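You operate a simulated robot arm through the tools that you are given. There is no shell and no other tool.

Carry out the task below with a simulated two-armed robot. There is one attempt and no reset: what you move stays moved.

JOB
Put the box on the clear end of the checking bench away on the high shelf of the rack. Stack the 30 spare collar from the clear end of the checking bench on top of the 35 spare collar. Put the grey sample roll from the clear end of the checking bench on the top of the pressing bench. Push the samples drawer of the checking bench shut. Switch the brake lever off. Push the top cupboard door shut. Push the spanner drawer shut. Take the yellow filter and leave it on the top of the dry cabinet. Close the shutter. The order is free. Set down upright: box.

The check looks at the end state, three seconds after you hand in, the way a careful person would. Anything else that was tipped, shoved, dropped, spilled or broken makes it a failure.

ROBOT AND FRAMES
Two 7-joint arms with two-finger parallel grippers on one trunk, on a base that drives. Base frame: it is fixed to the floor where the robot stands at the start and does not move with it; the origin is under the middle of the robot, x ahead of it, y to its left, z up. Lengths are in m, angles in degrees, forces in N, time in s.
The left shoulder is at the start at [0.06, 0.189, 1.153], the right one opposite. With the tool pointing down near the work surface each hand reaches from about 0.1 to 0.66 m from the robot's upright axis, wherever it stands, measured 20 degrees to its own side. Places, roughly: box [3.25, -0.25, 0.75]; brake lever [3.1, -0.6, 0.9]; grey sample roll [3.25, -0.25, 0.75]; high shelf of the rack (21x66 cm) [-1.48, 4.2, 1.52]; samples drawer of the checking bench [3.1, -0.5, 0.7]; shutter [-2, 3.6, 2]; spanner drawer [-0.1, 4.8, 0.7]; spare collar [3.5, -0.25, 0.75]; top cupboard door [-2.4, 2.9, 1.7]; top of the dry cabinet (20x41 cm) [-2.42, 3.14, 1.26]; top of the pressing bench [0.9, -2.6, 0.8]; yellow filter (3x8x7 cm) [0, 4.9, 0.2]. Payload 3.43 kg a hand.
Tool frame (each hand has its own): the origin (TCP) lies between the finger pads and is the grasp point; the fingertips stand 0.03 m ahead of it; z points along the fingers, y is the line along which they close. Largest opening 0.094 m; finger width 0.028, thickness 0.01; the body of the gripper, 0.05 by 0.096 m, starts 0.055 m behind the TCP.
Orientation is that of the tool frame in the base frame, as a unit quaternion [w, x, y, z]. With the fingers straight down and closing along the base's y, the tool's x points along the base's -x, its y along +y and its z along -z.

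CONTROLS
- The arms move only by the tool drive_tool. It takes "left_increments", "right_increments" or both (then of equal length, played together; a hand with none holds still); each is a list of rows, each a list of 7 numbers: the opening, from 0 (shut) to 1 (fully open), then the shift along the base's x, y, z in m, then the turn, a rotation vector about the base's x, y, z in degrees. In form: [[jaw, dx, dy, dz, rx, ry, rz], ...]. A call has 1 to 20 rows; each row shifts and turns the commanded pose from where the row before left it. A row lasts 0.2 s, in which the tool goes at most 0.05 m and 8.6 degrees; a call with a longer step from one row to the next is refused whole, and so is a gripper value outside its range. Where a pose cannot be reached the arm comes as near as it can. A force on the tool above 40 N (or 10 N above the force at the start of the call, whichever is more), or a blocked arm, ends the call early, and 0.2 s more pass. The fingers move at their own pace (about 0.153 m/s each) and stop on an object; they squeeze with about 21 N. The grip force told is the motor's: it shows also when the fingers shut on nothing. Time passes only in rows, and 0.2 s behind the last, so rows that do not move let the fingers close. The reply holds the time, the measured pose of the TCP, the force on the tool along the base axes, the opening and the grip force, in the units named above and with some noise, with the torque about the TCP (base axes, N m) and any sound that the robot's microphone picked up, and new pictures: "pictures" is both (left out), scene, wrist or none (wrist: the cameras of the hands that moved).
- Cameras (640 x 400 px; columns grow to the right, rows downward): "scene" is now at [0.0266, -0.0226, 1.7174]; the picture's right is [-0.08, -1.00, 0.00], its down [-0.65, 0.05, -0.76] and it looks along [0.76, -0.06, -0.65] (base axes); focal length 296 px, centre (320, 200). "left" rides on the left gripper at [0.076, -0.014, -0.102] in its tool frame; the picture's right is [0.18, 0.98, 0.00], its down [-0.75, 0.14, -0.64] and it looks along [-0.63, 0.12, 0.77] (tool axes); focal length 243 px, centre (320, 200). "right" rides on the right gripper at [0.076, 0.014, -0.103] in its tool frame; the picture's right is [-0.18, 0.98, 0.00], its down [-0.75, -0.14, -0.64] and it looks along [-0.63, -0.12, 0.77] (tool axes); focal length 243 px, centre (320, 200).
- lift_body(by): slides the trunk up (or, below 0, down) by that many m; the arms and the scene camera ride with it, the base frame stays. It gives what a move gives, with no picture.
- base_move(legs): drives the robot by 1 to 6 legs, each [ahead, left, turn to the left] in m, m and degrees, along the robot's own axes; the way and the turn of a leg run together, so that a leg with both is an arc; at most 1.5 m and 180 degrees a leg. The arms and the cameras ride along, it lands a little off, and it stops where it bumps. It gives what a move gives, and a new picture of the scene camera.
- head_to(pan, tilt): turns the head with the scene camera to pan (to the left, within 86 degrees either way) and tilt (down, from -29 to 69), counted from straight ahead of the robot. It gives what a move gives, and a new picture of the scene camera.
- pixel_to_xyz(camera, pixels): for up to 12 pixels [column, row] of the newest picture of that camera ("zoom" is the newest enlarged one), the place [x, y, z] in the base frame of the surface seen there, good to about 0.002 m, but the place of the scene camera against the robot may be out by one fixed shift of up to 0.018 m in any direction. No time passes.
- close_up(camera, box): a new picture of the part [left, top, right, bottom] of that camera's present view, enlarged. No time passes.
- job_done(): hands the job in; it is judged then, once.

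Open the grippers and draw the arms clear of the work before you hand the job in, unless the task says otherwise.

The tools are called as name(argument=value, ...) on one line, values as JSON. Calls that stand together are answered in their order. drive_tool: Moves the arms, as the interface text tells. Its arguments: {"type":"object","properties":{"left_increments":{"type":"array"},"right_increments":{"type":"array"},"pictures":{"type":"string","enum":["both","scene","wrist","none"]}},"required":[]} The other tools are called the same way: lift_body (by) slides the trunk up or down; base_move (legs) drives the base; head_to (pan, tilt) turns the head that bears the scene camera; pixel_to_xyz (camera, pixels) gives the place of the surface under pixels of a picture; close_up (camera, box) takes an enlarged picture of a part of a camera's view; job_done () hands the job in.

At the start:

```text
clock: 0.0
left_ee_pos: [0.3787, 0.1646, 1.1053]
left_orientation: [0.0, 0.0, 1.0, -0.001]
left_force: [0.0, -0.7, -0.7]
left_torque: [0.0, -0.02, -0.01]
left_grip_width: 0.094
left_grasp_force: 0.1
right_ee_pos: [0.3135, -0.1508, 1.0774]
right_orientation: [0.0, 0.0, 1.0, 0.0]
right_force: [0.1, 0.2, 0.6]
right_torque: [0.02, 0.03, 0.0]
right_grip_width: 0.0939
right_grasp_force: 0.0
trunk travel left (down, up): [-0.825, 0.165]
robot x, y, heading: [0.0012, 0.0017, 0.0]
head pan, tilt: [-4.6, 40.5]
```

scene: 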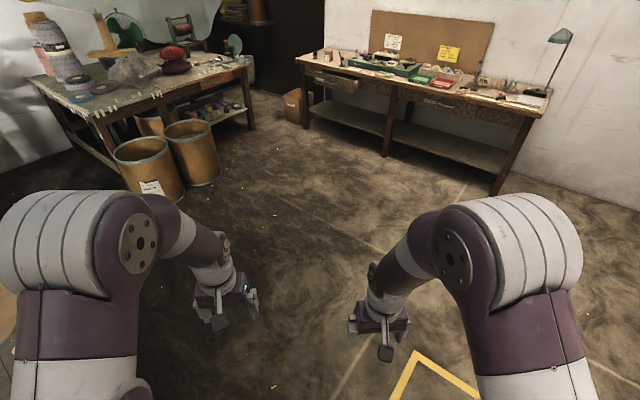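
right: 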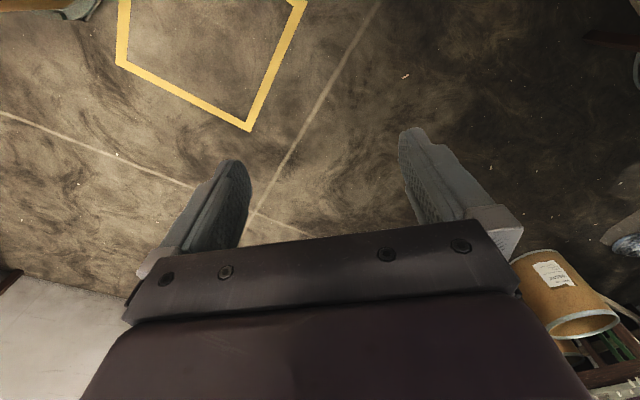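
left: 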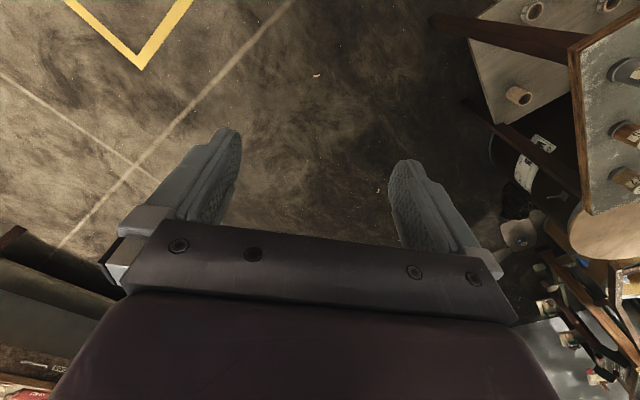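

The scene shows a bench with a pegboard ahead to the right (px 300-550, 50-190), probably the checking bench, and a cluttered one to the left. I'll zoom in on it and look around with the head first.

close_up(camera="scene", box=[280, 0, 600, 200])

pixel_to_xyz(camera="scene", pixels=[[300, 60], [545, 95], [530, 115], [325, 75], [440, 100], [370, 75], [490, 190], [385, 155], [430, 350], [190, 40], [240, 65], [100, 110]])

```text
2.00 times, centred on (440, 100) of scene
```

zoom: 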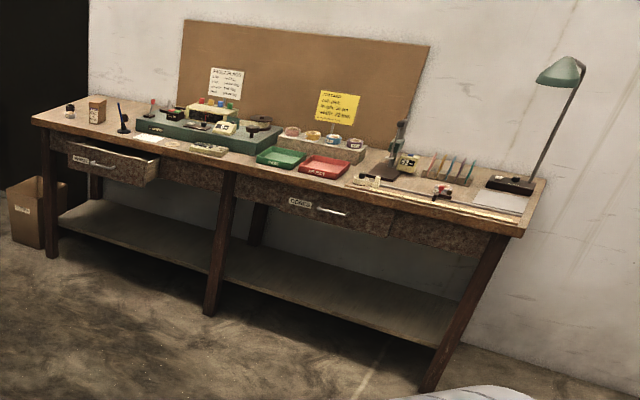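

```text
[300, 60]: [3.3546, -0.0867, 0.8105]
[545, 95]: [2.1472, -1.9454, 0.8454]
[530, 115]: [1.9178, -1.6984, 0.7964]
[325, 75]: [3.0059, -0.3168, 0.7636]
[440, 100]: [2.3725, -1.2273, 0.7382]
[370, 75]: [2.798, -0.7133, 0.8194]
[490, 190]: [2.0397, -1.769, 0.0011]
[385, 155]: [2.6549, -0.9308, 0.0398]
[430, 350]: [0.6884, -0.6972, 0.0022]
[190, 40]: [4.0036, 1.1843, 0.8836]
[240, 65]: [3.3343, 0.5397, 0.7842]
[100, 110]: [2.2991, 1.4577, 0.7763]
```

The checking bench stands diagonally; its clear end (box, collar, stick) is the far left end, with the samples drawer open. I look around with the head now.

head_to(pan=60, tilt=15)

head_to(pan=86, tilt=15)

head_to(pan=-80, tilt=25)

```text
clock: 1.4
left_ee_pos: [0.3797, 0.1632, 1.1047]
left_orientation: [0.0, 0.0, 1.0, 0.001]
left_force: [0.8, 0.3, 0.9]
left_torque: [-0.01, 0.01, 0.0]
left_grip_width: 0.0938
left_grasp_force: 0.1
right_ee_pos: [0.3144, -0.1518, 1.0778]
right_orientation: [0.0, 0.001, 1.0, 0.0]
right_force: [-0.4, 0.4, 0.1]
right_torque: [-0.02, -0.01, -0.03]
right_grip_width: 0.094
right_grasp_force: 0.0
trunk travel left (down, up): [-0.825, 0.165]
robot x, y, heading: [-0.0013, 0.0011, 0.0]
head pan, tilt: [60.0, 15.0]
```

scene: 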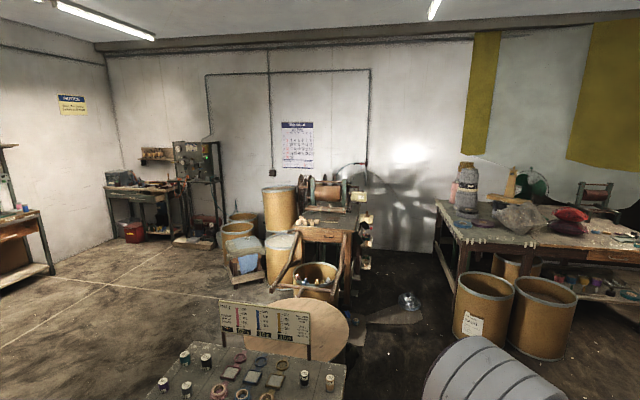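

```text
clock: 2.2
left_ee_pos: [0.3788, 0.1644, 1.1067]
left_orientation: [0.0, 0.0, 1.0, 0.0]
left_force: [0.6, -0.2, -0.6]
left_torque: [-0.02, -0.02, 0.01]
left_grip_width: 0.0938
left_grasp_force: 0.1
right_ee_pos: [0.3137, -0.1519, 1.0766]
right_orientation: [0.0, -0.001, 1.0, 0.0]
right_force: [1.1, 0.4, 0.5]
right_torque: [-0.01, 0.01, 0.0]
right_grip_width: 0.0938
right_grasp_force: 0.0
trunk travel left (down, up): [-0.825, 0.165]
robot x, y, heading: [0.001, 0.0016, 0.0]
head pan, tilt: [85.9, 15.0]
```

scene: 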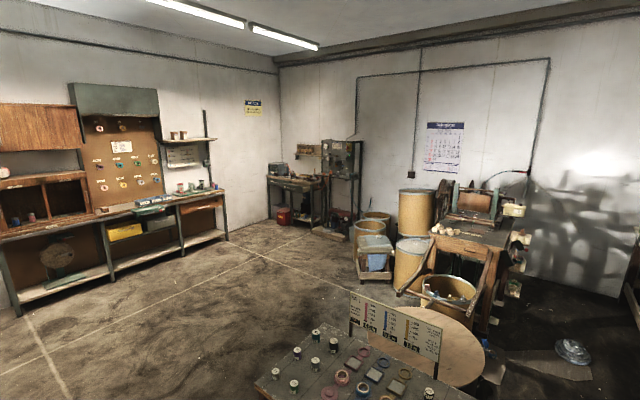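

```text
clock: 4.8
left_ee_pos: [0.379, 0.1638, 1.1056]
left_orientation: [0.0, 0.0, 1.0, -0.001]
left_force: [-0.3, -0.5, 0.2]
left_torque: [-0.01, 0.0, 0.0]
left_grip_width: 0.0939
left_grasp_force: 0.0
right_ee_pos: [0.3134, -0.152, 1.0771]
right_orientation: [0.0, 0.0, 1.0, 0.0]
right_force: [0.2, 0.1, -0.7]
right_torque: [0.0, -0.01, 0.0]
right_grip_width: 0.0942
right_grasp_force: 0.1
trunk travel left (down, up): [-0.825, 0.165]
robot x, y, heading: [-0.0007, 0.0011, 0.0]
head pan, tilt: [-80.0, 25.0]
```

scene: 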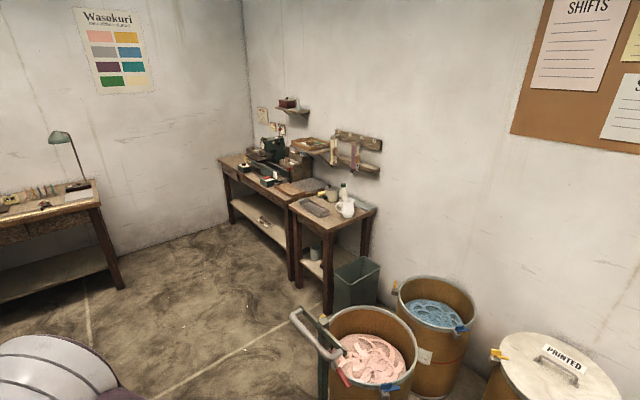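

This view faces right: the pressing bench is likely the one at px (220-380, 150-280). I'll zoom and measure it.

close_up(camera="scene", box=[200, 90, 420, 228])

pixel_to_xyz(camera="scene", pixels=[[325, 223], [375, 210], [295, 205], [225, 160], [300, 187], [345, 208], [328, 310], [290, 275], [350, 350], [425, 310], [340, 285], [300, 310]])

```text
2.90 times, centred on (310, 159) of scene
```

zoom: 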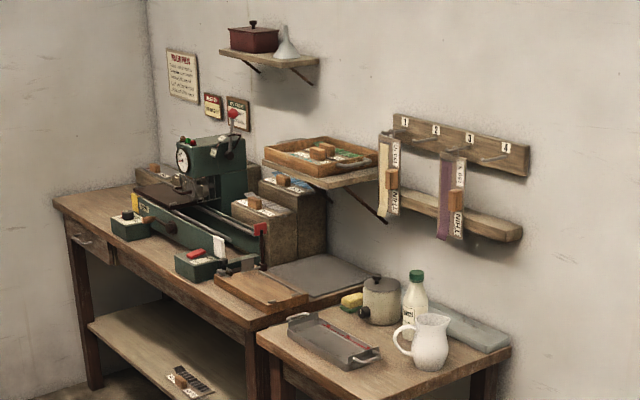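

```text
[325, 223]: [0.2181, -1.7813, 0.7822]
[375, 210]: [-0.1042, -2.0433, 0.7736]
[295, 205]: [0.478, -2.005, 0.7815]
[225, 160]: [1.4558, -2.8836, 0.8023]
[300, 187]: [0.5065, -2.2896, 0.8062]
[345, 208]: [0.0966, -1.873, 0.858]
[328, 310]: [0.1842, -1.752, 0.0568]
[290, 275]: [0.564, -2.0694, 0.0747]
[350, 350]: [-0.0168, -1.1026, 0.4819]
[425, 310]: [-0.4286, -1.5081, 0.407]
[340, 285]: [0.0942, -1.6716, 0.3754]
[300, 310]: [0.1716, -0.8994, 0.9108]
```

Next I look ahead again at the checking bench and the route, with the head level enough to see the far end.

head_to(pan=0, tilt=30)

```text
clock: 6.3
left_ee_pos: [0.3792, 0.1637, 1.1063]
left_orientation: [0.0, 0.0, 1.0, 0.0]
left_force: [0.1, 0.4, 0.1]
left_torque: [0.0, -0.04, 0.0]
left_grip_width: 0.0941
left_grasp_force: 0.0
right_ee_pos: [0.314, -0.1503, 1.078]
right_orientation: [0.0, 0.0, 1.0, 0.001]
right_force: [-0.3, 0.7, -0.1]
right_torque: [0.01, -0.03, -0.01]
right_grip_width: 0.094
right_grasp_force: 0.1
trunk travel left (down, up): [-0.825, 0.165]
robot x, y, heading: [0.0011, -0.0006, -0.1]
head pan, tilt: [0.0, 30.0]
```

scene: 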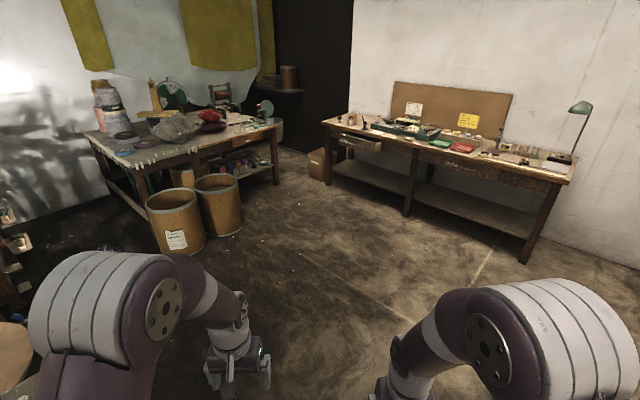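

close_up(camera="scene", box=[300, 90, 460, 190])

pixel_to_xyz(camera="scene", pixels=[[322, 122], [345, 112], [335, 145], [380, 150], [327, 180], [325, 160], [280, 130], [278, 182], [220, 210], [180, 225], [405, 215], [125, 160]])

```text
4.00 times, centred on (380, 140) of scene
```

zoom: 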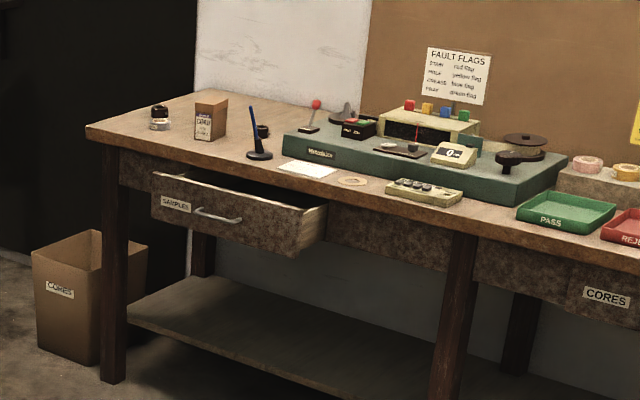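

```text
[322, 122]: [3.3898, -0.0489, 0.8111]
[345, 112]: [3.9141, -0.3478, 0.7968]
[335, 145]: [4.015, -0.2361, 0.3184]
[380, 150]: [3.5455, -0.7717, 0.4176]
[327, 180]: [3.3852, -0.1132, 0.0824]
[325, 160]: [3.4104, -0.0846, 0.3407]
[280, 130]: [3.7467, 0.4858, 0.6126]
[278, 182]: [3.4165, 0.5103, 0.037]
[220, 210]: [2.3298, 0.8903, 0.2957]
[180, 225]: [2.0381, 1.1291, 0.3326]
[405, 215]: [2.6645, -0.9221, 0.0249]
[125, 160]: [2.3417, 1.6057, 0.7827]
```

The path ahead is clear (barrels at about (2.3, 0.9), bench leg at (3.39, -0.11)). I drive forward 2.15 m and turn to face the bench (about -40°).

base_move(legs=[[1.2, 0, 0], [0.95, 0, 0], [0, 0, -40]])

```text
clock: 18.8
left_ee_pos: [2.5509, -0.0781, 1.1058]
left_orientation: [0.0, 0.328, 0.945, 0.001]
left_force: [0.4, 1.1, 0.2]
left_torque: [-0.01, -0.01, -0.02]
left_grip_width: 0.094
left_grasp_force: 0.0
right_ee_pos: [2.3058, -0.2838, 1.0783]
right_orientation: [0.001, 0.328, 0.945, 0.0]
right_force: [-0.2, -0.2, 0.1]
right_torque: [-0.01, -0.01, 0.0]
right_grip_width: 0.094
right_grasp_force: 0.0
trunk travel left (down, up): [-0.825, 0.165]
robot x, y, heading: [2.1535, 0.0316, -38.8]
head pan, tilt: [0.0, 30.0]
```

scene: 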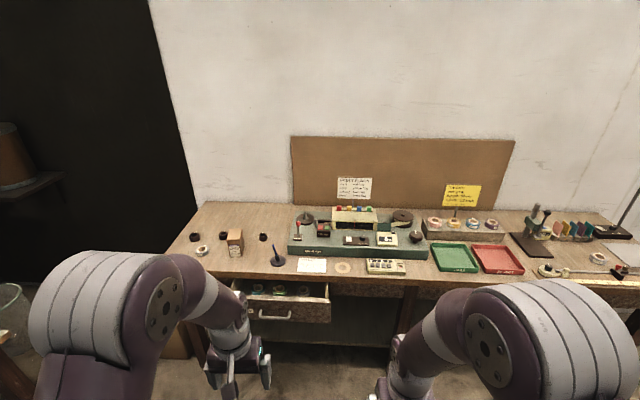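

The robot faces the bench. I zoom on the clear end (px 180-440, 200-330) to identify the objects.

close_up(camera="scene", box=[180, 195, 340, 295])

close_up(camera="scene", box=[280, 190, 440, 290])

close_up(camera="scene", box=[220, 260, 380, 360])

pixel_to_xyz(camera="scene", pixels=[[194, 236], [202, 247], [223, 235], [234, 236], [263, 236], [276, 262], [297, 222], [275, 319], [233, 285], [330, 300], [176, 268], [205, 205]])

```text
4.00 times, centred on (260, 245) of scene
```

zoom: 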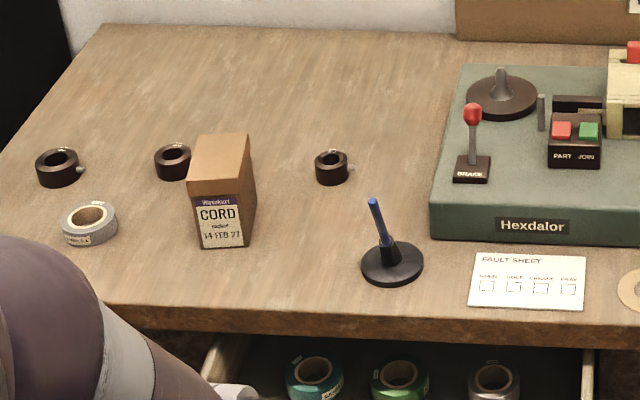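

```text
4.00 times, centred on (360, 240) of scene
```

zoom: 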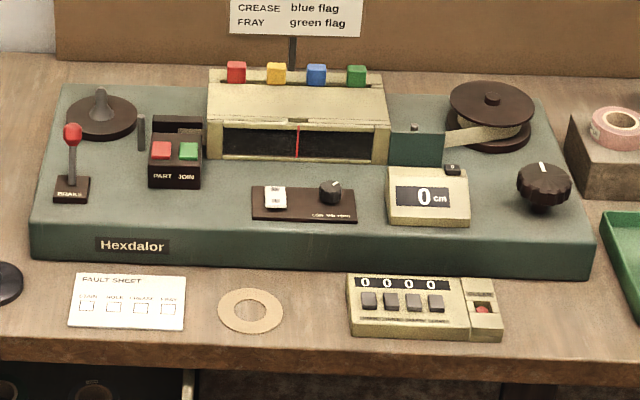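

```text
4.00 times, centred on (300, 310) of scene
```

zoom: 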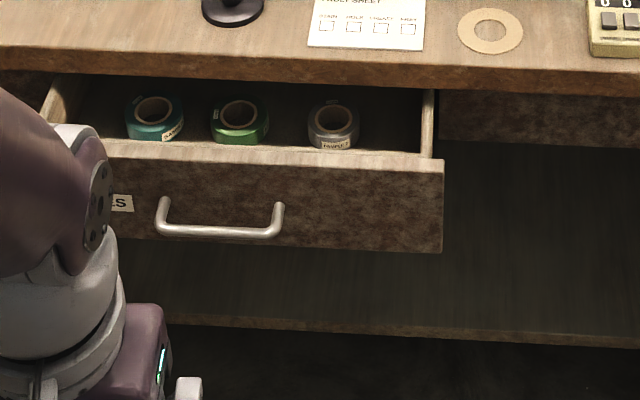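

```text
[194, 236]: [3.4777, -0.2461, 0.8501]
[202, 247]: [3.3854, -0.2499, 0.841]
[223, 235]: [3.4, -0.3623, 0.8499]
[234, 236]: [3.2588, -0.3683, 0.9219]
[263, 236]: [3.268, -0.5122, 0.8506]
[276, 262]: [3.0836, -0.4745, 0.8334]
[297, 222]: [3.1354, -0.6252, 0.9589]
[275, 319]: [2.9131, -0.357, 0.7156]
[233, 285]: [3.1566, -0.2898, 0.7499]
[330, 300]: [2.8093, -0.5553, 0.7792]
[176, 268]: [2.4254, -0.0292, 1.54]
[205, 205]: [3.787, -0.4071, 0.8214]
```

Three dark collars lie at about (3.48,-0.25), (3.40,-0.36), (3.27,-0.51); grey roll at (3.385,-0.25), CORD box at (3.26,-0.37), red-knobbed BRAKE lever at (3.135,-0.625). I move closer and 0.3 m left to have everything in reach.

base_move(legs=[[0.4, 0.3, 0]])

head_to(pan=0, tilt=50)

```text
clock: 21.8
left_ee_pos: [3.0467, -0.0897, 1.1058]
left_orientation: [0.0, 0.325, 0.946, 0.0]
left_force: [0.3, -0.6, 1.2]
left_torque: [-0.01, -0.03, -0.01]
left_grip_width: 0.0938
left_grasp_force: 0.0
right_ee_pos: [2.804, -0.2976, 1.0777]
right_orientation: [0.0, 0.325, 0.946, 0.0]
right_force: [-0.6, 0.2, -0.3]
right_torque: [-0.01, 0.0, 0.0]
right_grip_width: 0.0938
right_grasp_force: 0.0
trunk travel left (down, up): [-0.825, 0.165]
robot x, y, heading: [2.6465, 0.0151, -37.7]
head pan, tilt: [0.0, 30.0]
```

scene: 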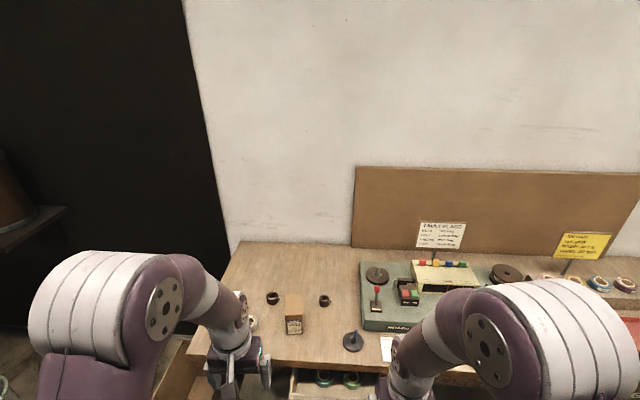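

```text
clock: 22.6
left_ee_pos: [3.049, -0.0881, 1.106]
left_orientation: [0.0, 0.326, 0.945, 0.001]
left_force: [0.2, 0.2, 0.0]
left_torque: [-0.01, -0.01, 0.02]
left_grip_width: 0.094
left_grasp_force: 0.0
right_ee_pos: [2.8031, -0.2987, 1.0776]
right_orientation: [0.0, 0.324, 0.946, 0.0]
right_force: [1.0, -0.2, 0.0]
right_torque: [-0.01, -0.02, -0.03]
right_grip_width: 0.0939
right_grasp_force: 0.1
trunk travel left (down, up): [-0.825, 0.165]
robot x, y, heading: [2.6486, 0.0133, -38.0]
head pan, tilt: [0.0, 50.0]
```

scene: 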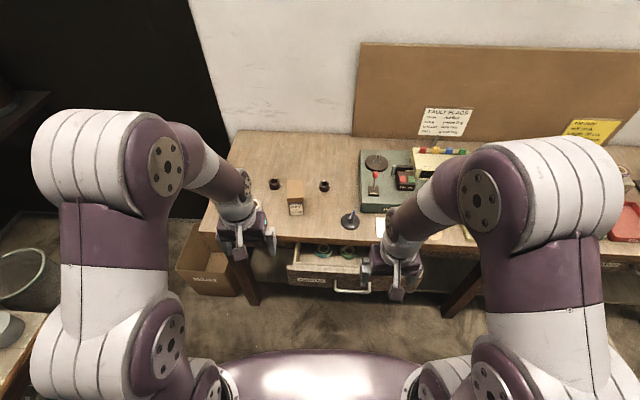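

I zoom on collars (px 270-330,185), the drawer (px 290-370, 240-295) and the console.

close_up(camera="scene", box=[240, 160, 368, 240])

close_up(camera="scene", box=[268, 225, 396, 305])

close_up(camera="scene", box=[340, 140, 468, 220])

pixel_to_xyz(camera="scene", pixels=[[290, 262], [370, 270], [290, 279], [330, 283], [352, 291], [380, 240], [290, 235], [230, 231], [375, 174], [376, 190], [235, 255], [300, 320]])

```text
5.00 times, centred on (304, 200) of scene
```

zoom: 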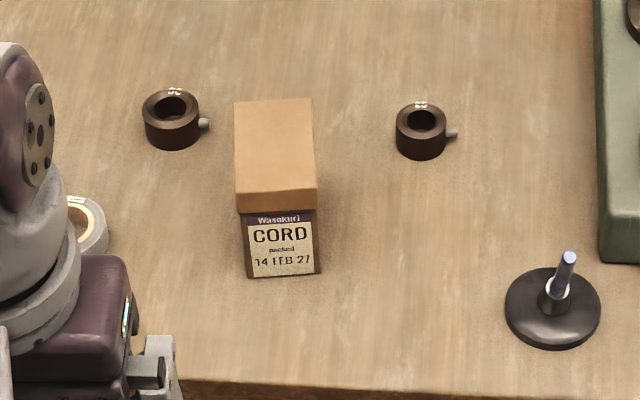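

```text
5.00 times, centred on (332, 265) of scene
```

zoom: 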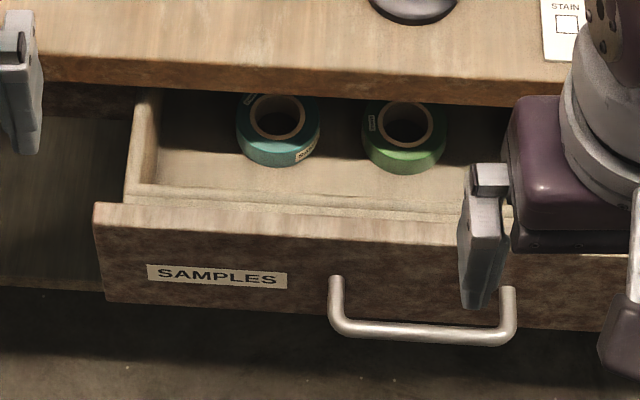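

```text
5.00 times, centred on (404, 180) of scene
```

zoom: 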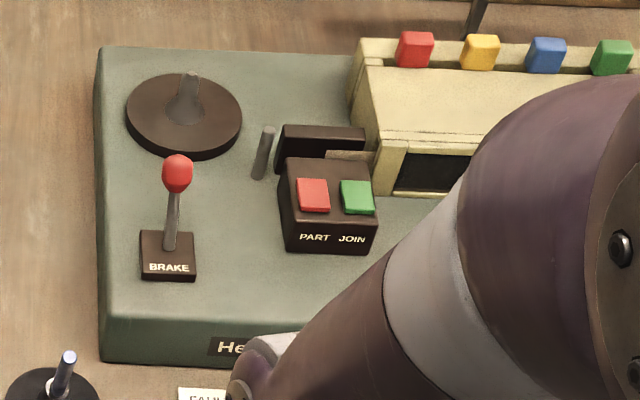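

```text
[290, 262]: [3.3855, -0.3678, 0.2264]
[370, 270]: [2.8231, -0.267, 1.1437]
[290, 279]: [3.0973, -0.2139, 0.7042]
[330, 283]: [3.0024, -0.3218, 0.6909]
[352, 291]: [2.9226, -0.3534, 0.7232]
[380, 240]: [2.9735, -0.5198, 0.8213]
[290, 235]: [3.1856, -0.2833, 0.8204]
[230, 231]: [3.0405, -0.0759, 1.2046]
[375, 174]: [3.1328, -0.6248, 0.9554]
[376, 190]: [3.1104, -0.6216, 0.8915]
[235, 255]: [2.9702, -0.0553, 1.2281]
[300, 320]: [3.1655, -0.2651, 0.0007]
```

Collar tops carry numbers I can't yet read, and the BRAKE lever needs a closer look. I take wrist pictures from the present poses.

drive_tool(left_increments=[[1, 0, 0, 0, 0, 0, 0]], right_increments=[[1, 0, 0, 0, 0, 0, 0]], pictures="wrist")

```text
clock: 23.0
left_ee_pos: [3.0491, -0.0882, 1.1052]
left_orientation: [0.001, 0.325, 0.946, 0.0]
left_force: [0.7, 0.1, -0.2]
left_torque: [0.0, -0.01, -0.01]
left_grip_width: 0.0939
left_grasp_force: 0.0
right_ee_pos: [2.8034, -0.2974, 1.0784]
right_orientation: [0.0, 0.325, 0.946, -0.001]
right_force: [0.2, 1.1, -0.6]
right_torque: [-0.01, -0.01, 0.0]
right_grip_width: 0.0938
right_grasp_force: 0.0
trunk travel left (down, up): [-0.825, 0.165]
robot x, y, heading: [2.651, 0.0181, -37.7]
head pan, tilt: [0.0, 50.0]
```

right: 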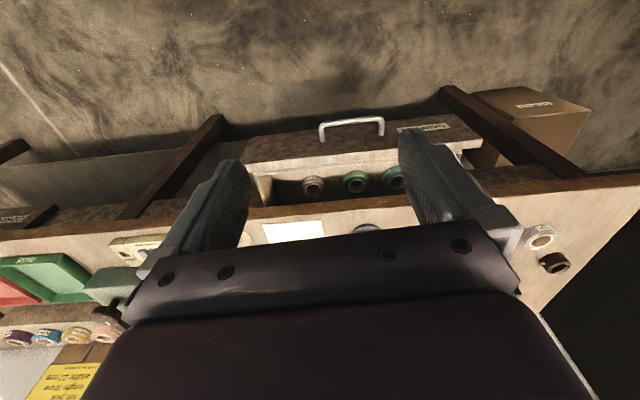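
left: 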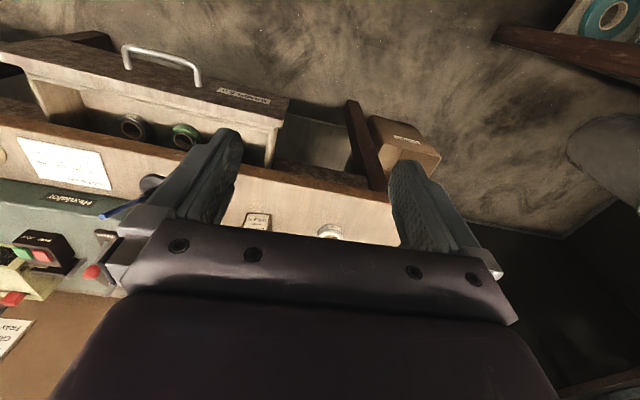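

I zoom harder on the lever and on the collar tops with the scene camera.

close_up(camera="scene", box=[360, 165, 392, 200])

close_up(camera="scene", box=[264, 174, 288, 192])

close_up(camera="scene", box=[314, 177, 338, 195])

```text
11.43 times, centred on (376, 182) of scene
```

zoom: 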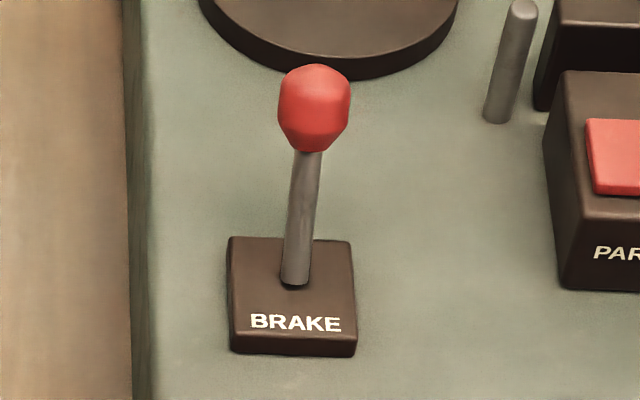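

```text
16.00 times, centred on (276, 183) of scene
```

zoom: 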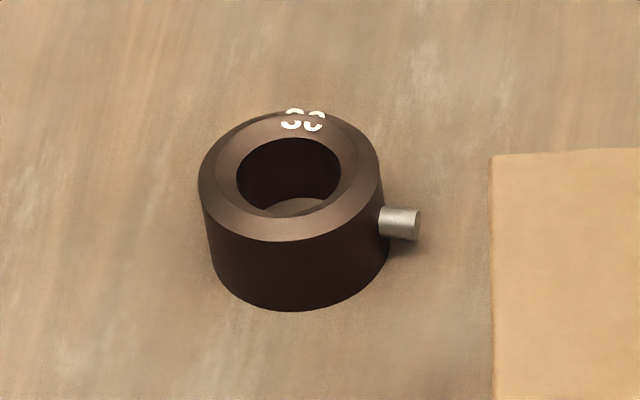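

```text
16.00 times, centred on (326, 186) of scene
```

zoom: 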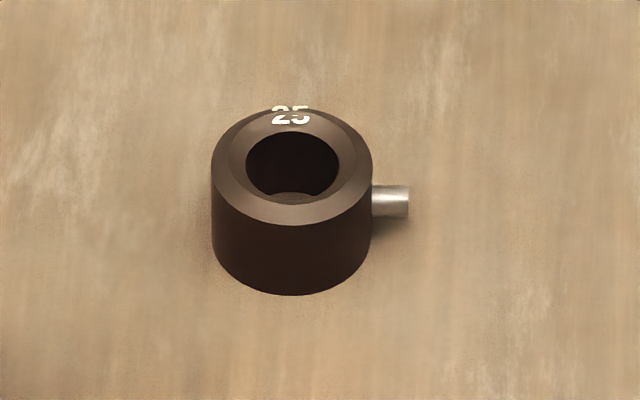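

The right collar reads 25 and the middle one 30, so the leftmost should be 35 (to be verified). I measure the lever's shaft for its lean.

close_up(camera="scene", box=[360, 165, 392, 200])

pixel_to_xyz(camera="zoom", pixels=[[313, 108], [306, 165], [301, 215], [296, 265], [294, 284], [240, 245], [350, 245], [235, 330], [350, 335], [345, 250], [200, 200], [420, 300]])

```text
11.43 times, centred on (376, 182) of scene
```

zoom: 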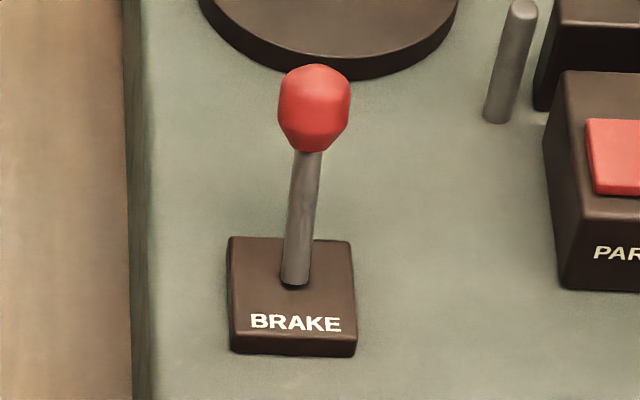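

```text
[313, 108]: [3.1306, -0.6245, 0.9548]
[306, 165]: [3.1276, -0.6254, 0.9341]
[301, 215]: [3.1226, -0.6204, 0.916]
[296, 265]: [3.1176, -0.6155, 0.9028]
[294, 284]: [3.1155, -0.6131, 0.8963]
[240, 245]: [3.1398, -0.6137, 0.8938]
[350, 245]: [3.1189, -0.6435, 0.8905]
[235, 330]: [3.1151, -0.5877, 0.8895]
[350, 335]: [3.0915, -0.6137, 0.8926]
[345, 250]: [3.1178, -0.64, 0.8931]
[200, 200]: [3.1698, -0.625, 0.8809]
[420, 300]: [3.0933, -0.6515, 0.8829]
```

Leftmost collar is out of reach from here; first I'll shut the drawer. I calibrate the scene camera against the right gripper's visible finger (px ~(363,265)-(364,285)) and measure the drawer face.

close_up(camera="scene", box=[320, 245, 384, 300])

close_up(camera="scene", box=[210, 210, 290, 270])

```text
7.27 times, centred on (352, 272) of scene
```

zoom: 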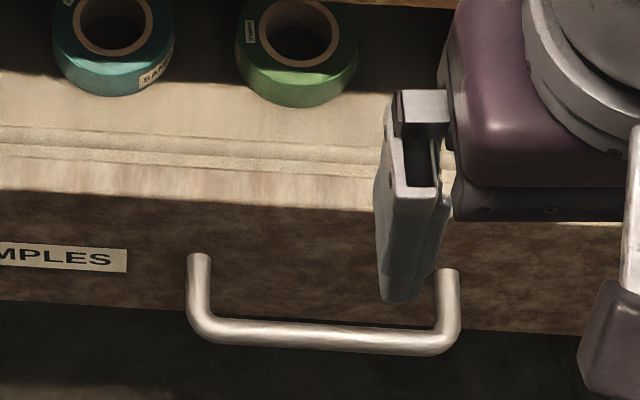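

```text
6.67 times, centred on (250, 240) of scene
```

zoom: 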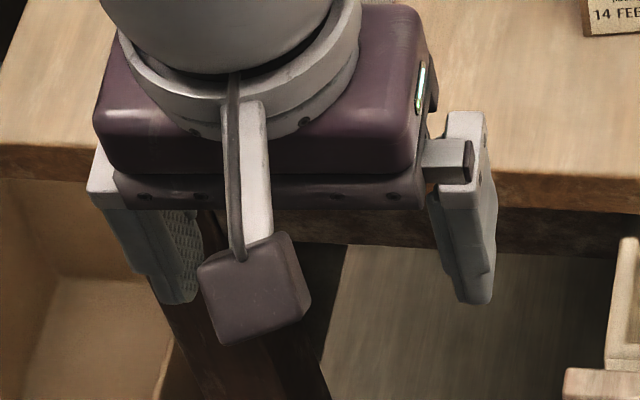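

I query the left gripper's fingertips in this zoom to calibrate the scene camera.

pixel_to_xyz(camera="zoom", pixels=[[478, 302], [460, 297], [490, 297], [472, 285], [180, 302], [165, 297], [190, 297], [175, 285], [470, 160], [455, 180], [250, 290]])

close_up(camera="scene", box=[280, 245, 344, 300])

pixel_to_xyz(camera="zoom", pixels=[[100, 150], [100, 180], [100, 240], [100, 290], [300, 185], [300, 210], [300, 300], [130, 110], [560, 300], [560, 320], [596, 260], [640, 330]])

```text
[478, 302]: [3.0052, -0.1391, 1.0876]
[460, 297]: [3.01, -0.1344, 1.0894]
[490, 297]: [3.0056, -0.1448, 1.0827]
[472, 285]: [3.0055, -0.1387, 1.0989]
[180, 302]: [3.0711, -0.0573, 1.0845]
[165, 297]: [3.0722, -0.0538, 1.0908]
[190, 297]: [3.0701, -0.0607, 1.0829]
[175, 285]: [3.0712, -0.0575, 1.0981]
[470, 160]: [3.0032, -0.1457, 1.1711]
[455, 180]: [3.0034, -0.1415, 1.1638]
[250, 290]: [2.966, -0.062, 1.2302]
```

```text
7.27 times, centred on (312, 272) of scene
```

zoom: 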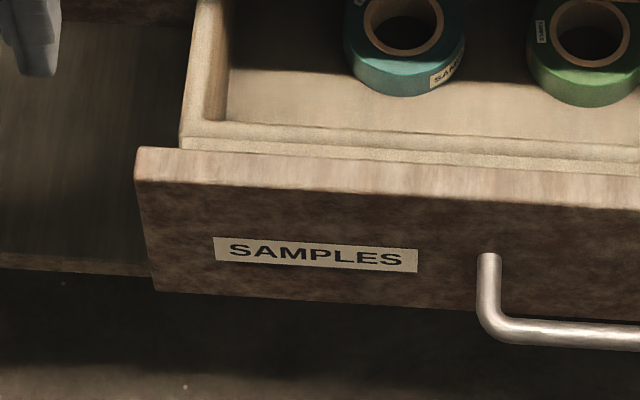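

```text
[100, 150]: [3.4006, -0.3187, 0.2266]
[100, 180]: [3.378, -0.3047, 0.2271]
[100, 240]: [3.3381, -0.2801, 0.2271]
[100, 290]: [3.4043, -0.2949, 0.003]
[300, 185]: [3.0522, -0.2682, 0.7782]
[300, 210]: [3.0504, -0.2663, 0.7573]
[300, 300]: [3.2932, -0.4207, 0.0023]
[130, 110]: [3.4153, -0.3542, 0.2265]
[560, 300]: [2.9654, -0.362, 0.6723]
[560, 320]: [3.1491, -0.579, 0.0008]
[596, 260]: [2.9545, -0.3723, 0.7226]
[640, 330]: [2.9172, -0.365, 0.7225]
```

The drawer face lies at 0.49 m ahead of the robot, z 0.66–0.78, the handle bar at z 0.72. I back off 0.2 m to get room and then turn the right hand to point forward, fingers closed, at z≈0.75.

base_move(legs=[[-0.2, 0, 0]])

drive_tool(right_increments=[[0, 0, 0, -0.03, -5.015, -6.463, 0], [0, 0, 0, -0.03, -5.015, -6.463, 0], [0, 0, 0, -0.03, -5.015, -6.463, 0], [0, 0, 0, -0.03, -5.015, -6.463, 0], [0, 0, 0, -0.03, -5.015, -6.463, 0], [0, 0, 0, -0.03, -5.015, -6.463, 0], [0, 0, 0, -0.03, -5.015, -6.463, 0], [0, 0, 0, -0.03, -5.015, -6.463, 0], [0, 0, 0, -0.03, -5.015, -6.463, 0], [0, 0, 0, -0.03, -5.015, -6.463, 0], [0, 0, 0, -0.028, -5.015, -6.463, 0], [0, 0, 0, 0, 0, 0, 0]])

```text
clock: 24.6
left_ee_pos: [2.8932, 0.0312, 1.1053]
left_orientation: [-0.002, 0.326, 0.945, 0.0]
left_force: [0.2, -0.5, 0.1]
left_torque: [-0.01, 0.01, -0.02]
left_grip_width: 0.094
left_grasp_force: 0.0
right_ee_pos: [2.6477, -0.1768, 1.0773]
right_orientation: [-0.001, 0.327, 0.945, 0.0]
right_force: [0.0, 0.4, 0.0]
right_torque: [0.0, 0.01, 0.02]
right_grip_width: 0.094
right_grasp_force: 0.0
trunk travel left (down, up): [-0.825, 0.165]
robot x, y, heading: [2.4923, 0.1381, -38.1]
head pan, tilt: [0.0, 50.0]
```

scene: 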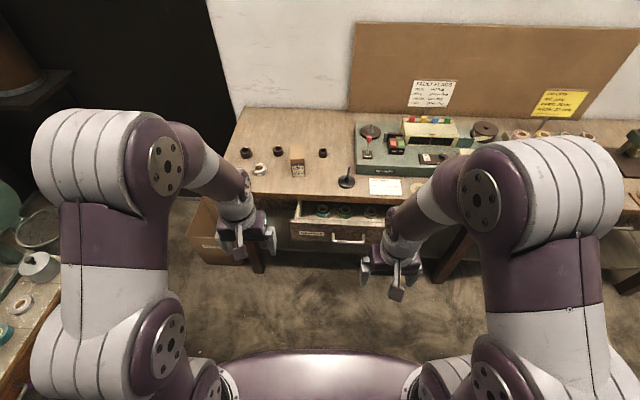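

```text
clock: 26.7
left_ee_pos: [2.891, 0.0327, 1.1051]
left_orientation: [0.0, 0.327, 0.945, 0.0]
left_force: [0.4, -0.1, 0.6]
left_torque: [-0.01, 0.01, -0.03]
left_grip_width: 0.0941
left_grasp_force: 0.1
right_ee_pos: [2.7019, -0.189, 0.8787]
right_orientation: [0.634, 0.269, 0.698, -0.194]
right_force: [0.5, 0.9, 0.1]
right_torque: [0.02, 0.03, 0.03]
right_grip_width: 0.0001
right_grasp_force: 20.8
right hand out of reach, approached as far as the arm can: row 2, 3
trunk travel left (down, up): [-0.825, 0.165]
robot x, y, heading: [2.4926, 0.1398, -38.1]
head pan, tilt: [0.0, 50.0]
stopped in row 10 (right hand): the arm was blocked; the commanded pose is now the measured one
```

scene: 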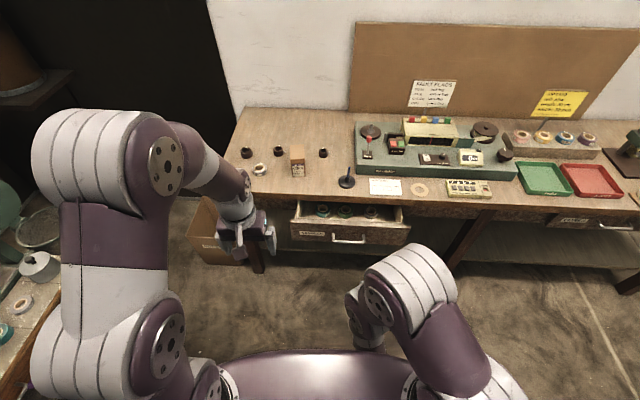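
right: 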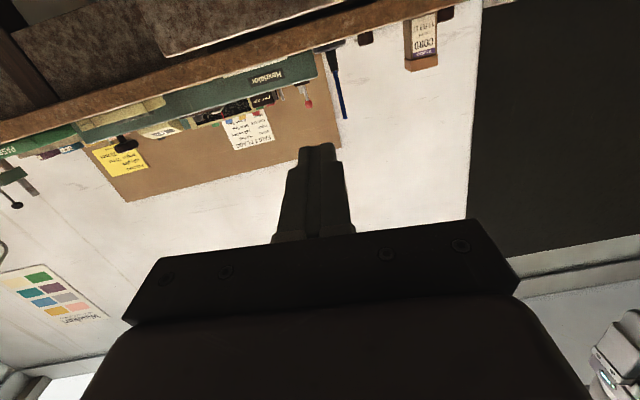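

The right hand got blocked close to the body at z 0.88 but is nearly horizontal. I move it forward first, then down to drawer height.

drive_tool(right_increments=[[0, 0.0315, -0.0247, 0, -2.2, -2.8, 0], [0, 0.0315, -0.0247, 0, -2.2, -2.8, 0], [0, 0.0315, -0.0247, -0.01, 0, 0, 0], [0, 0.0236, -0.0185, -0.02, 0, 0, 0], [0, 0, 0, -0.03, 0, 0, 0], [0, 0, 0, -0.03, 0, 0, 0], [0, 0, 0, -0.03, 0, 0, 0], [0, 0, 0, 0, 0, 0, 0]])

```text
clock: 28.5
left_ee_pos: [2.8912, 0.0311, 1.1048]
left_orientation: [0.0, 0.327, 0.945, 0.0]
left_force: [-0.2, 0.2, 0.3]
left_torque: [-0.02, -0.02, -0.03]
left_grip_width: 0.0938
left_grasp_force: 0.0
right_ee_pos: [2.8258, -0.2855, 0.767]
right_orientation: [0.679, 0.254, 0.656, -0.208]
right_force: [0.6, 0.5, -0.4]
right_torque: [0.01, 0.0, -0.03]
right_grip_width: 0.0
right_grasp_force: 20.7
trunk travel left (down, up): [-0.825, 0.165]
robot x, y, heading: [2.4934, 0.135, -38.2]
head pan, tilt: [0.0, 50.0]
```

scene: 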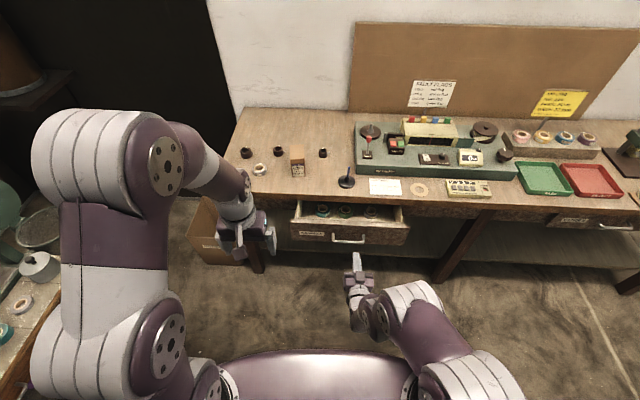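
right: 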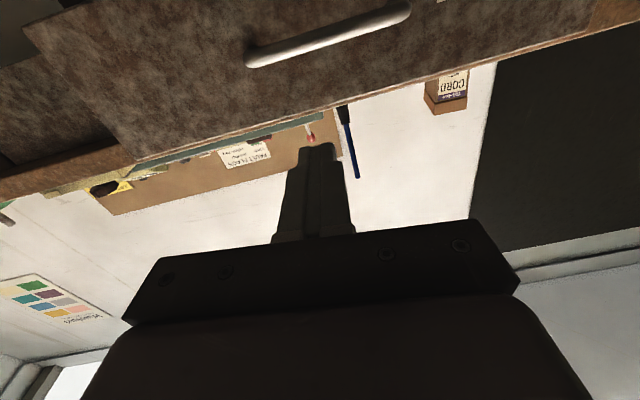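

The hand now points at the drawer. I measure drawer face, handle and top edge with the right wrist camera (face px (200,60), handle (330,40), top edge (300,118)).

pixel_to_xyz(camera="right", pixels=[[200, 60], [330, 42], [250, 60], [408, 10], [300, 115], [300, 100], [150, 150], [130, 155], [400, 80], [60, 40]])

```text
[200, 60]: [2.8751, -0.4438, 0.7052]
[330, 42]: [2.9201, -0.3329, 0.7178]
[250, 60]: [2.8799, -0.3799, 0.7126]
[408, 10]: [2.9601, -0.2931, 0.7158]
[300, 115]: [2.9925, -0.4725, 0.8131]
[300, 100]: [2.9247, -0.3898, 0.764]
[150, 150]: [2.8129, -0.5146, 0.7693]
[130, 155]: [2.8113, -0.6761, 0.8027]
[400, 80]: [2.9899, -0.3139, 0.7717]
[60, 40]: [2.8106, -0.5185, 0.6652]
```

Handle centre is (2.92,-0.337,0.716), face top edge z≈0.772, push direction about (0.75,-0.66). I align over the handle at z 0.748 and push forward.

drive_tool(right_increments=[[0, 0.016, 0.018, -0.019, 0, 0, 0], [0, 0.0188, -0.0165, 0, 0, 0, 0], [0, 0.0188, -0.0165, 0, 0, 0, 0], [0, 0.0188, -0.0165, 0, 0, 0, 0], [0, 0.0188, -0.0165, 0, 0, 0, 0], [0, 0.0113, -0.0099, 0, 0, 0, 0], [0, 0.0113, -0.0099, 0, 0, 0, 0], [0, 0.0113, -0.0099, 0, 0, 0, 0], [0, 0.0113, -0.0099, 0, 0, 0, 0]])

```text
clock: 28.9
left_ee_pos: [2.8938, 0.033, 1.1046]
left_orientation: [-0.001, 0.328, 0.945, -0.001]
left_force: [0.5, -0.4, -0.5]
left_torque: [-0.01, 0.01, 0.01]
left_grip_width: 0.094
left_grasp_force: 0.1
right_ee_pos: [2.9244, -0.3015, 0.847]
right_orientation: [0.737, 0.251, 0.592, -0.21]
right_force: [2.4, 0.2, 1.7]
right_torque: [0.08, 0.04, -0.04]
right_grip_width: 0.0002
right_grasp_force: 21.2
trunk travel left (down, up): [-0.825, 0.165]
robot x, y, heading: [2.4923, 0.138, -38.2]
head pan, tilt: [0.0, 50.0]
stopped in row 2 (right hand): the arm was blocked; the commanded pose is now the measured one
```

scene: 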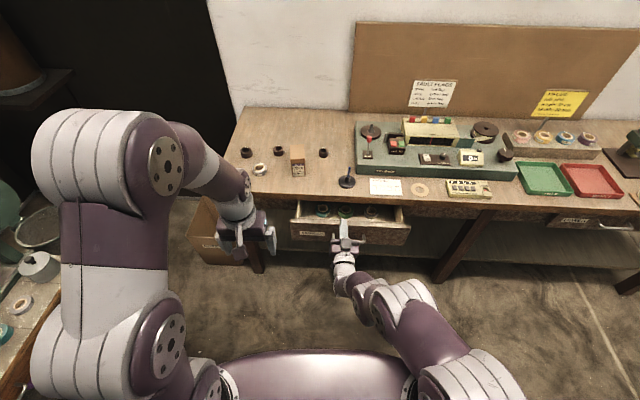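
right: 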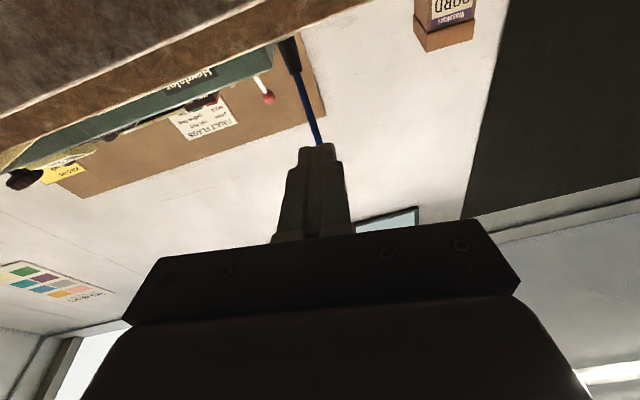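

The arm popped up to z 0.847 (strained configuration with the shoulder high), free of the drawer. I retract along -n, then lower the trunk so the arm sits comfortably at drawer height.

drive_tool(right_increments=[[0, -0.0225, 0.0198, 0, 0, 0, 0], [0, -0.0225, 0.0198, 0, 0, 0, 0], [0, -0.0225, 0.0198, 0, 0, 0, 0], [0, -0.0225, 0.0198, 0, 0, 0, 0]], pictures="none")

```text
clock: 29.9
left_ee_pos: [2.8917, 0.0324, 1.1051]
left_orientation: [0.0, 0.327, 0.945, 0.0]
left_force: [1.0, -0.4, -1.4]
left_torque: [0.04, 0.01, 0.02]
left_grip_width: 0.094
left_grasp_force: 0.0
right_ee_pos: [2.8317, -0.2237, 0.8484]
right_orientation: [0.738, 0.251, 0.591, -0.209]
right_force: [-0.9, 0.3, -0.4]
right_torque: [-0.03, 0.01, -0.01]
right_grip_width: 0.0
right_grasp_force: 20.8
trunk travel left (down, up): [-0.825, 0.165]
robot x, y, heading: [2.4949, 0.1375, -38.1]
head pan, tilt: [0.0, 50.0]
```

I lower the trunk 0.2 m and view.

lift_body(by=-0.2)

drive_tool(right_increments=[[0, 0, 0, 0.03, 4.0, 5.0, 0], [0, 0, 0, 0.03, 2.2, 2.8, 0], [0, 0, 0, 0.03, 0, 0, 0], [0, 0, 0, 0.01, 0, 0, 0]])

```text
clock: 32.1
left_ee_pos: [2.8914, 0.0311, 0.9055]
left_orientation: [0.0, 0.328, 0.945, 0.0]
left_force: [0.8, 0.8, -0.1]
left_torque: [0.01, -0.04, 0.01]
left_grip_width: 0.0942
left_grasp_force: 0.1
right_ee_pos: [2.8321, -0.2256, 0.6482]
right_orientation: [0.738, 0.251, 0.591, -0.208]
right_force: [-0.2, 0.6, 0.8]
right_torque: [0.02, 0.02, 0.0]
right_grip_width: 0.0
right_grasp_force: 21.3
trunk travel left (down, up): [-0.625, 0.365]
robot x, y, heading: [2.4916, 0.1362, -38.1]
head pan, tilt: [0.0, 50.0]
```

```text
clock: 33.1
left_ee_pos: [2.8906, 0.0318, 0.9053]
left_orientation: [0.0, 0.328, 0.945, 0.0]
left_force: [0.5, 0.4, 0.1]
left_torque: [0.02, -0.01, -0.01]
left_grip_width: 0.0937
left_grasp_force: 0.0
right_ee_pos: [2.8297, -0.2248, 0.7491]
right_orientation: [0.681, 0.275, 0.651, -0.193]
right_force: [-0.3, 0.6, -0.4]
right_torque: [0.02, 0.0, 0.01]
right_grip_width: 0.0
right_grasp_force: 21.1
trunk travel left (down, up): [-0.625, 0.365]
robot x, y, heading: [2.4902, 0.138, -37.8]
head pan, tilt: [0.0, 50.0]
```

scene: 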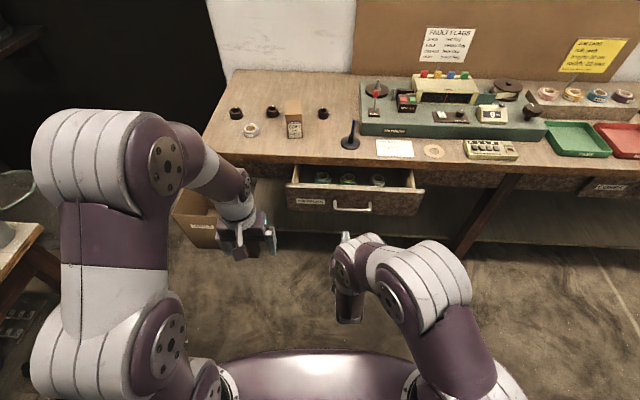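
right: 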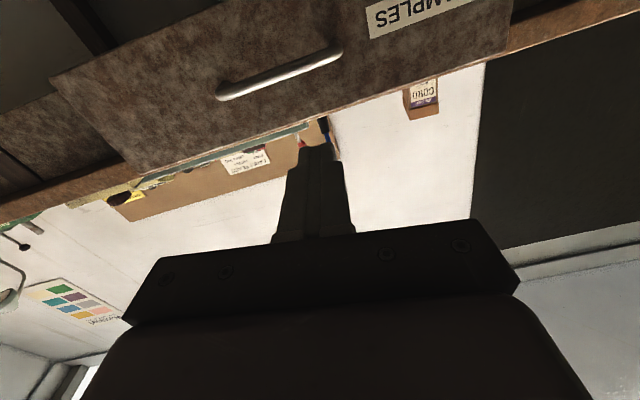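

Hand is level at z 0.749. I shift it to the handle's centre line and advance along n slowly to reach the face.

drive_tool(right_increments=[[0, 0.015, -0.0132, 0, 0, 0, 0], [0, 0.015, -0.0132, 0, 0, 0, 0], [0, 0.007, -0.0222, 0, 0, 0, 0], [0, 0.007, -0.0222, 0, 0, 0, 0], [0, 0.015, -0.0132, 0, 0, 0, 0], [0, 0.0, 0.0, 0, 0, 0, 0]])

```text
clock: 34.5
left_ee_pos: [2.8899, 0.0321, 0.9052]
left_orientation: [0.0, 0.327, 0.945, 0.0]
left_force: [0.1, -0.9, 0.2]
left_torque: [-0.01, 0.0, 0.0]
left_grip_width: 0.094
left_grasp_force: 0.0
right_ee_pos: [2.8913, -0.3081, 0.7473]
right_orientation: [0.681, 0.276, 0.65, -0.193]
right_force: [-1.0, 0.1, -0.4]
right_torque: [0.03, -0.03, -0.01]
right_grip_width: 0.0001
right_grasp_force: 21.2
trunk travel left (down, up): [-0.625, 0.365]
robot x, y, heading: [2.4941, 0.1378, -38.0]
head pan, tilt: [0.0, 50.0]
```

scene: 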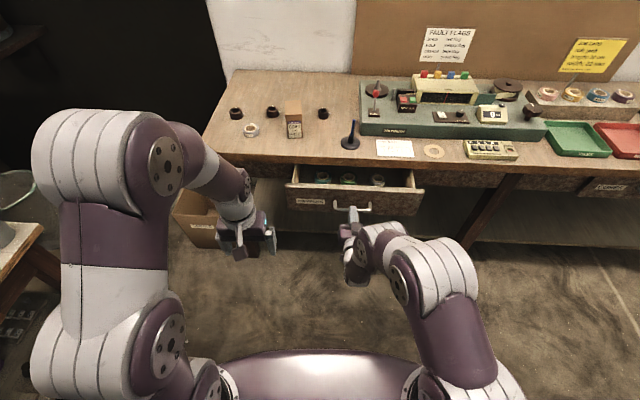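
right: 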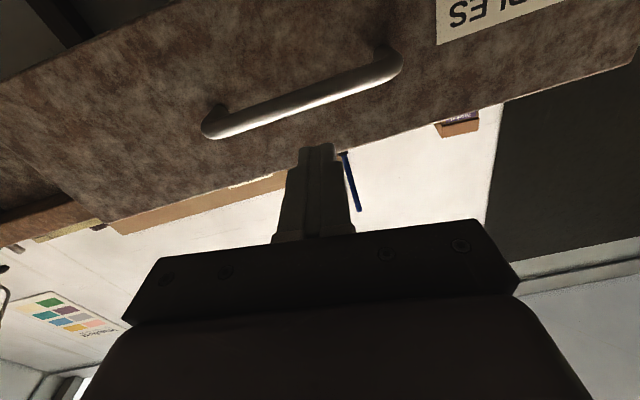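

The fingertip (px (317,145)) is just above the handle. I push forward in 1.5 cm steps.

drive_tool(right_increments=[[0, 0.0113, -0.0099, 0, 0, 0, 0], [0, 0.0113, -0.0099, 0, 0, 0, 0], [0, 0.0113, -0.0099, 0, 0, 0, 0], [0, 0.0113, -0.0099, 0, 0, 0, 0], [0, 0.0113, -0.0099, 0, 0, 0, 0], [0, 0.0113, -0.0099, 0, 0, 0, 0], [0, 0.0113, -0.0099, 0, 0, 0, 0], [0, 0.0113, -0.0099, 0, 0, 0, 0], [0, 0.0113, -0.0099, 0, 0, 0, 0], [0, 0.0113, -0.0099, 0, 0, 0, 0]])

```text
clock: 36.7
left_ee_pos: [2.8913, 0.0312, 0.9046]
left_orientation: [0.0, 0.327, 0.945, 0.001]
left_force: [0.1, 0.1, 0.1]
left_torque: [-0.01, 0.02, 0.01]
left_grip_width: 0.094
left_grasp_force: 0.1
right_ee_pos: [3.0043, -0.4095, 0.7479]
right_orientation: [0.681, 0.276, 0.65, -0.193]
right_force: [0.3, 0.4, -0.4]
right_torque: [-0.03, 0.01, 0.0]
right_grip_width: 0.0
right_grasp_force: 20.8
trunk travel left (down, up): [-0.625, 0.365]
robot x, y, heading: [2.4943, 0.1342, -38.1]
head pan, tilt: [0.0, 50.0]
```

scene: 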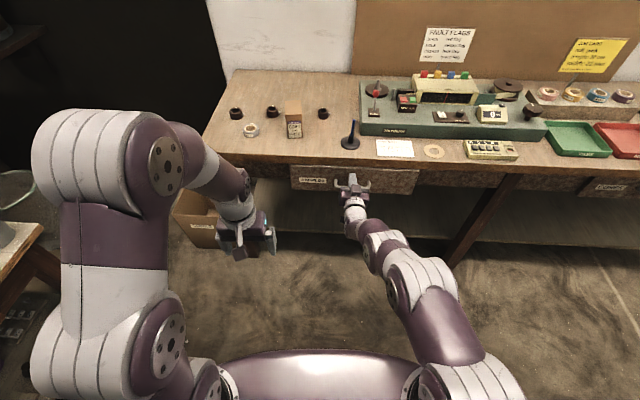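
right: 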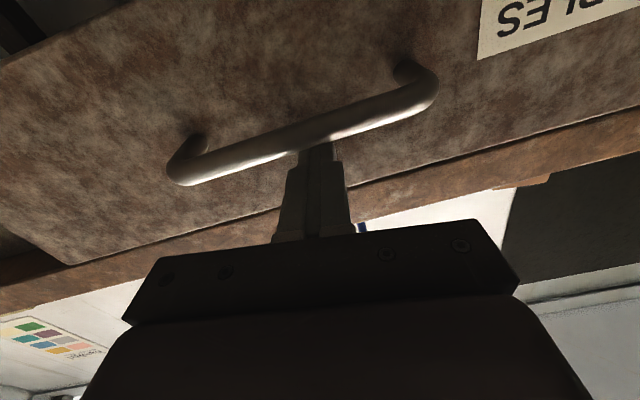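

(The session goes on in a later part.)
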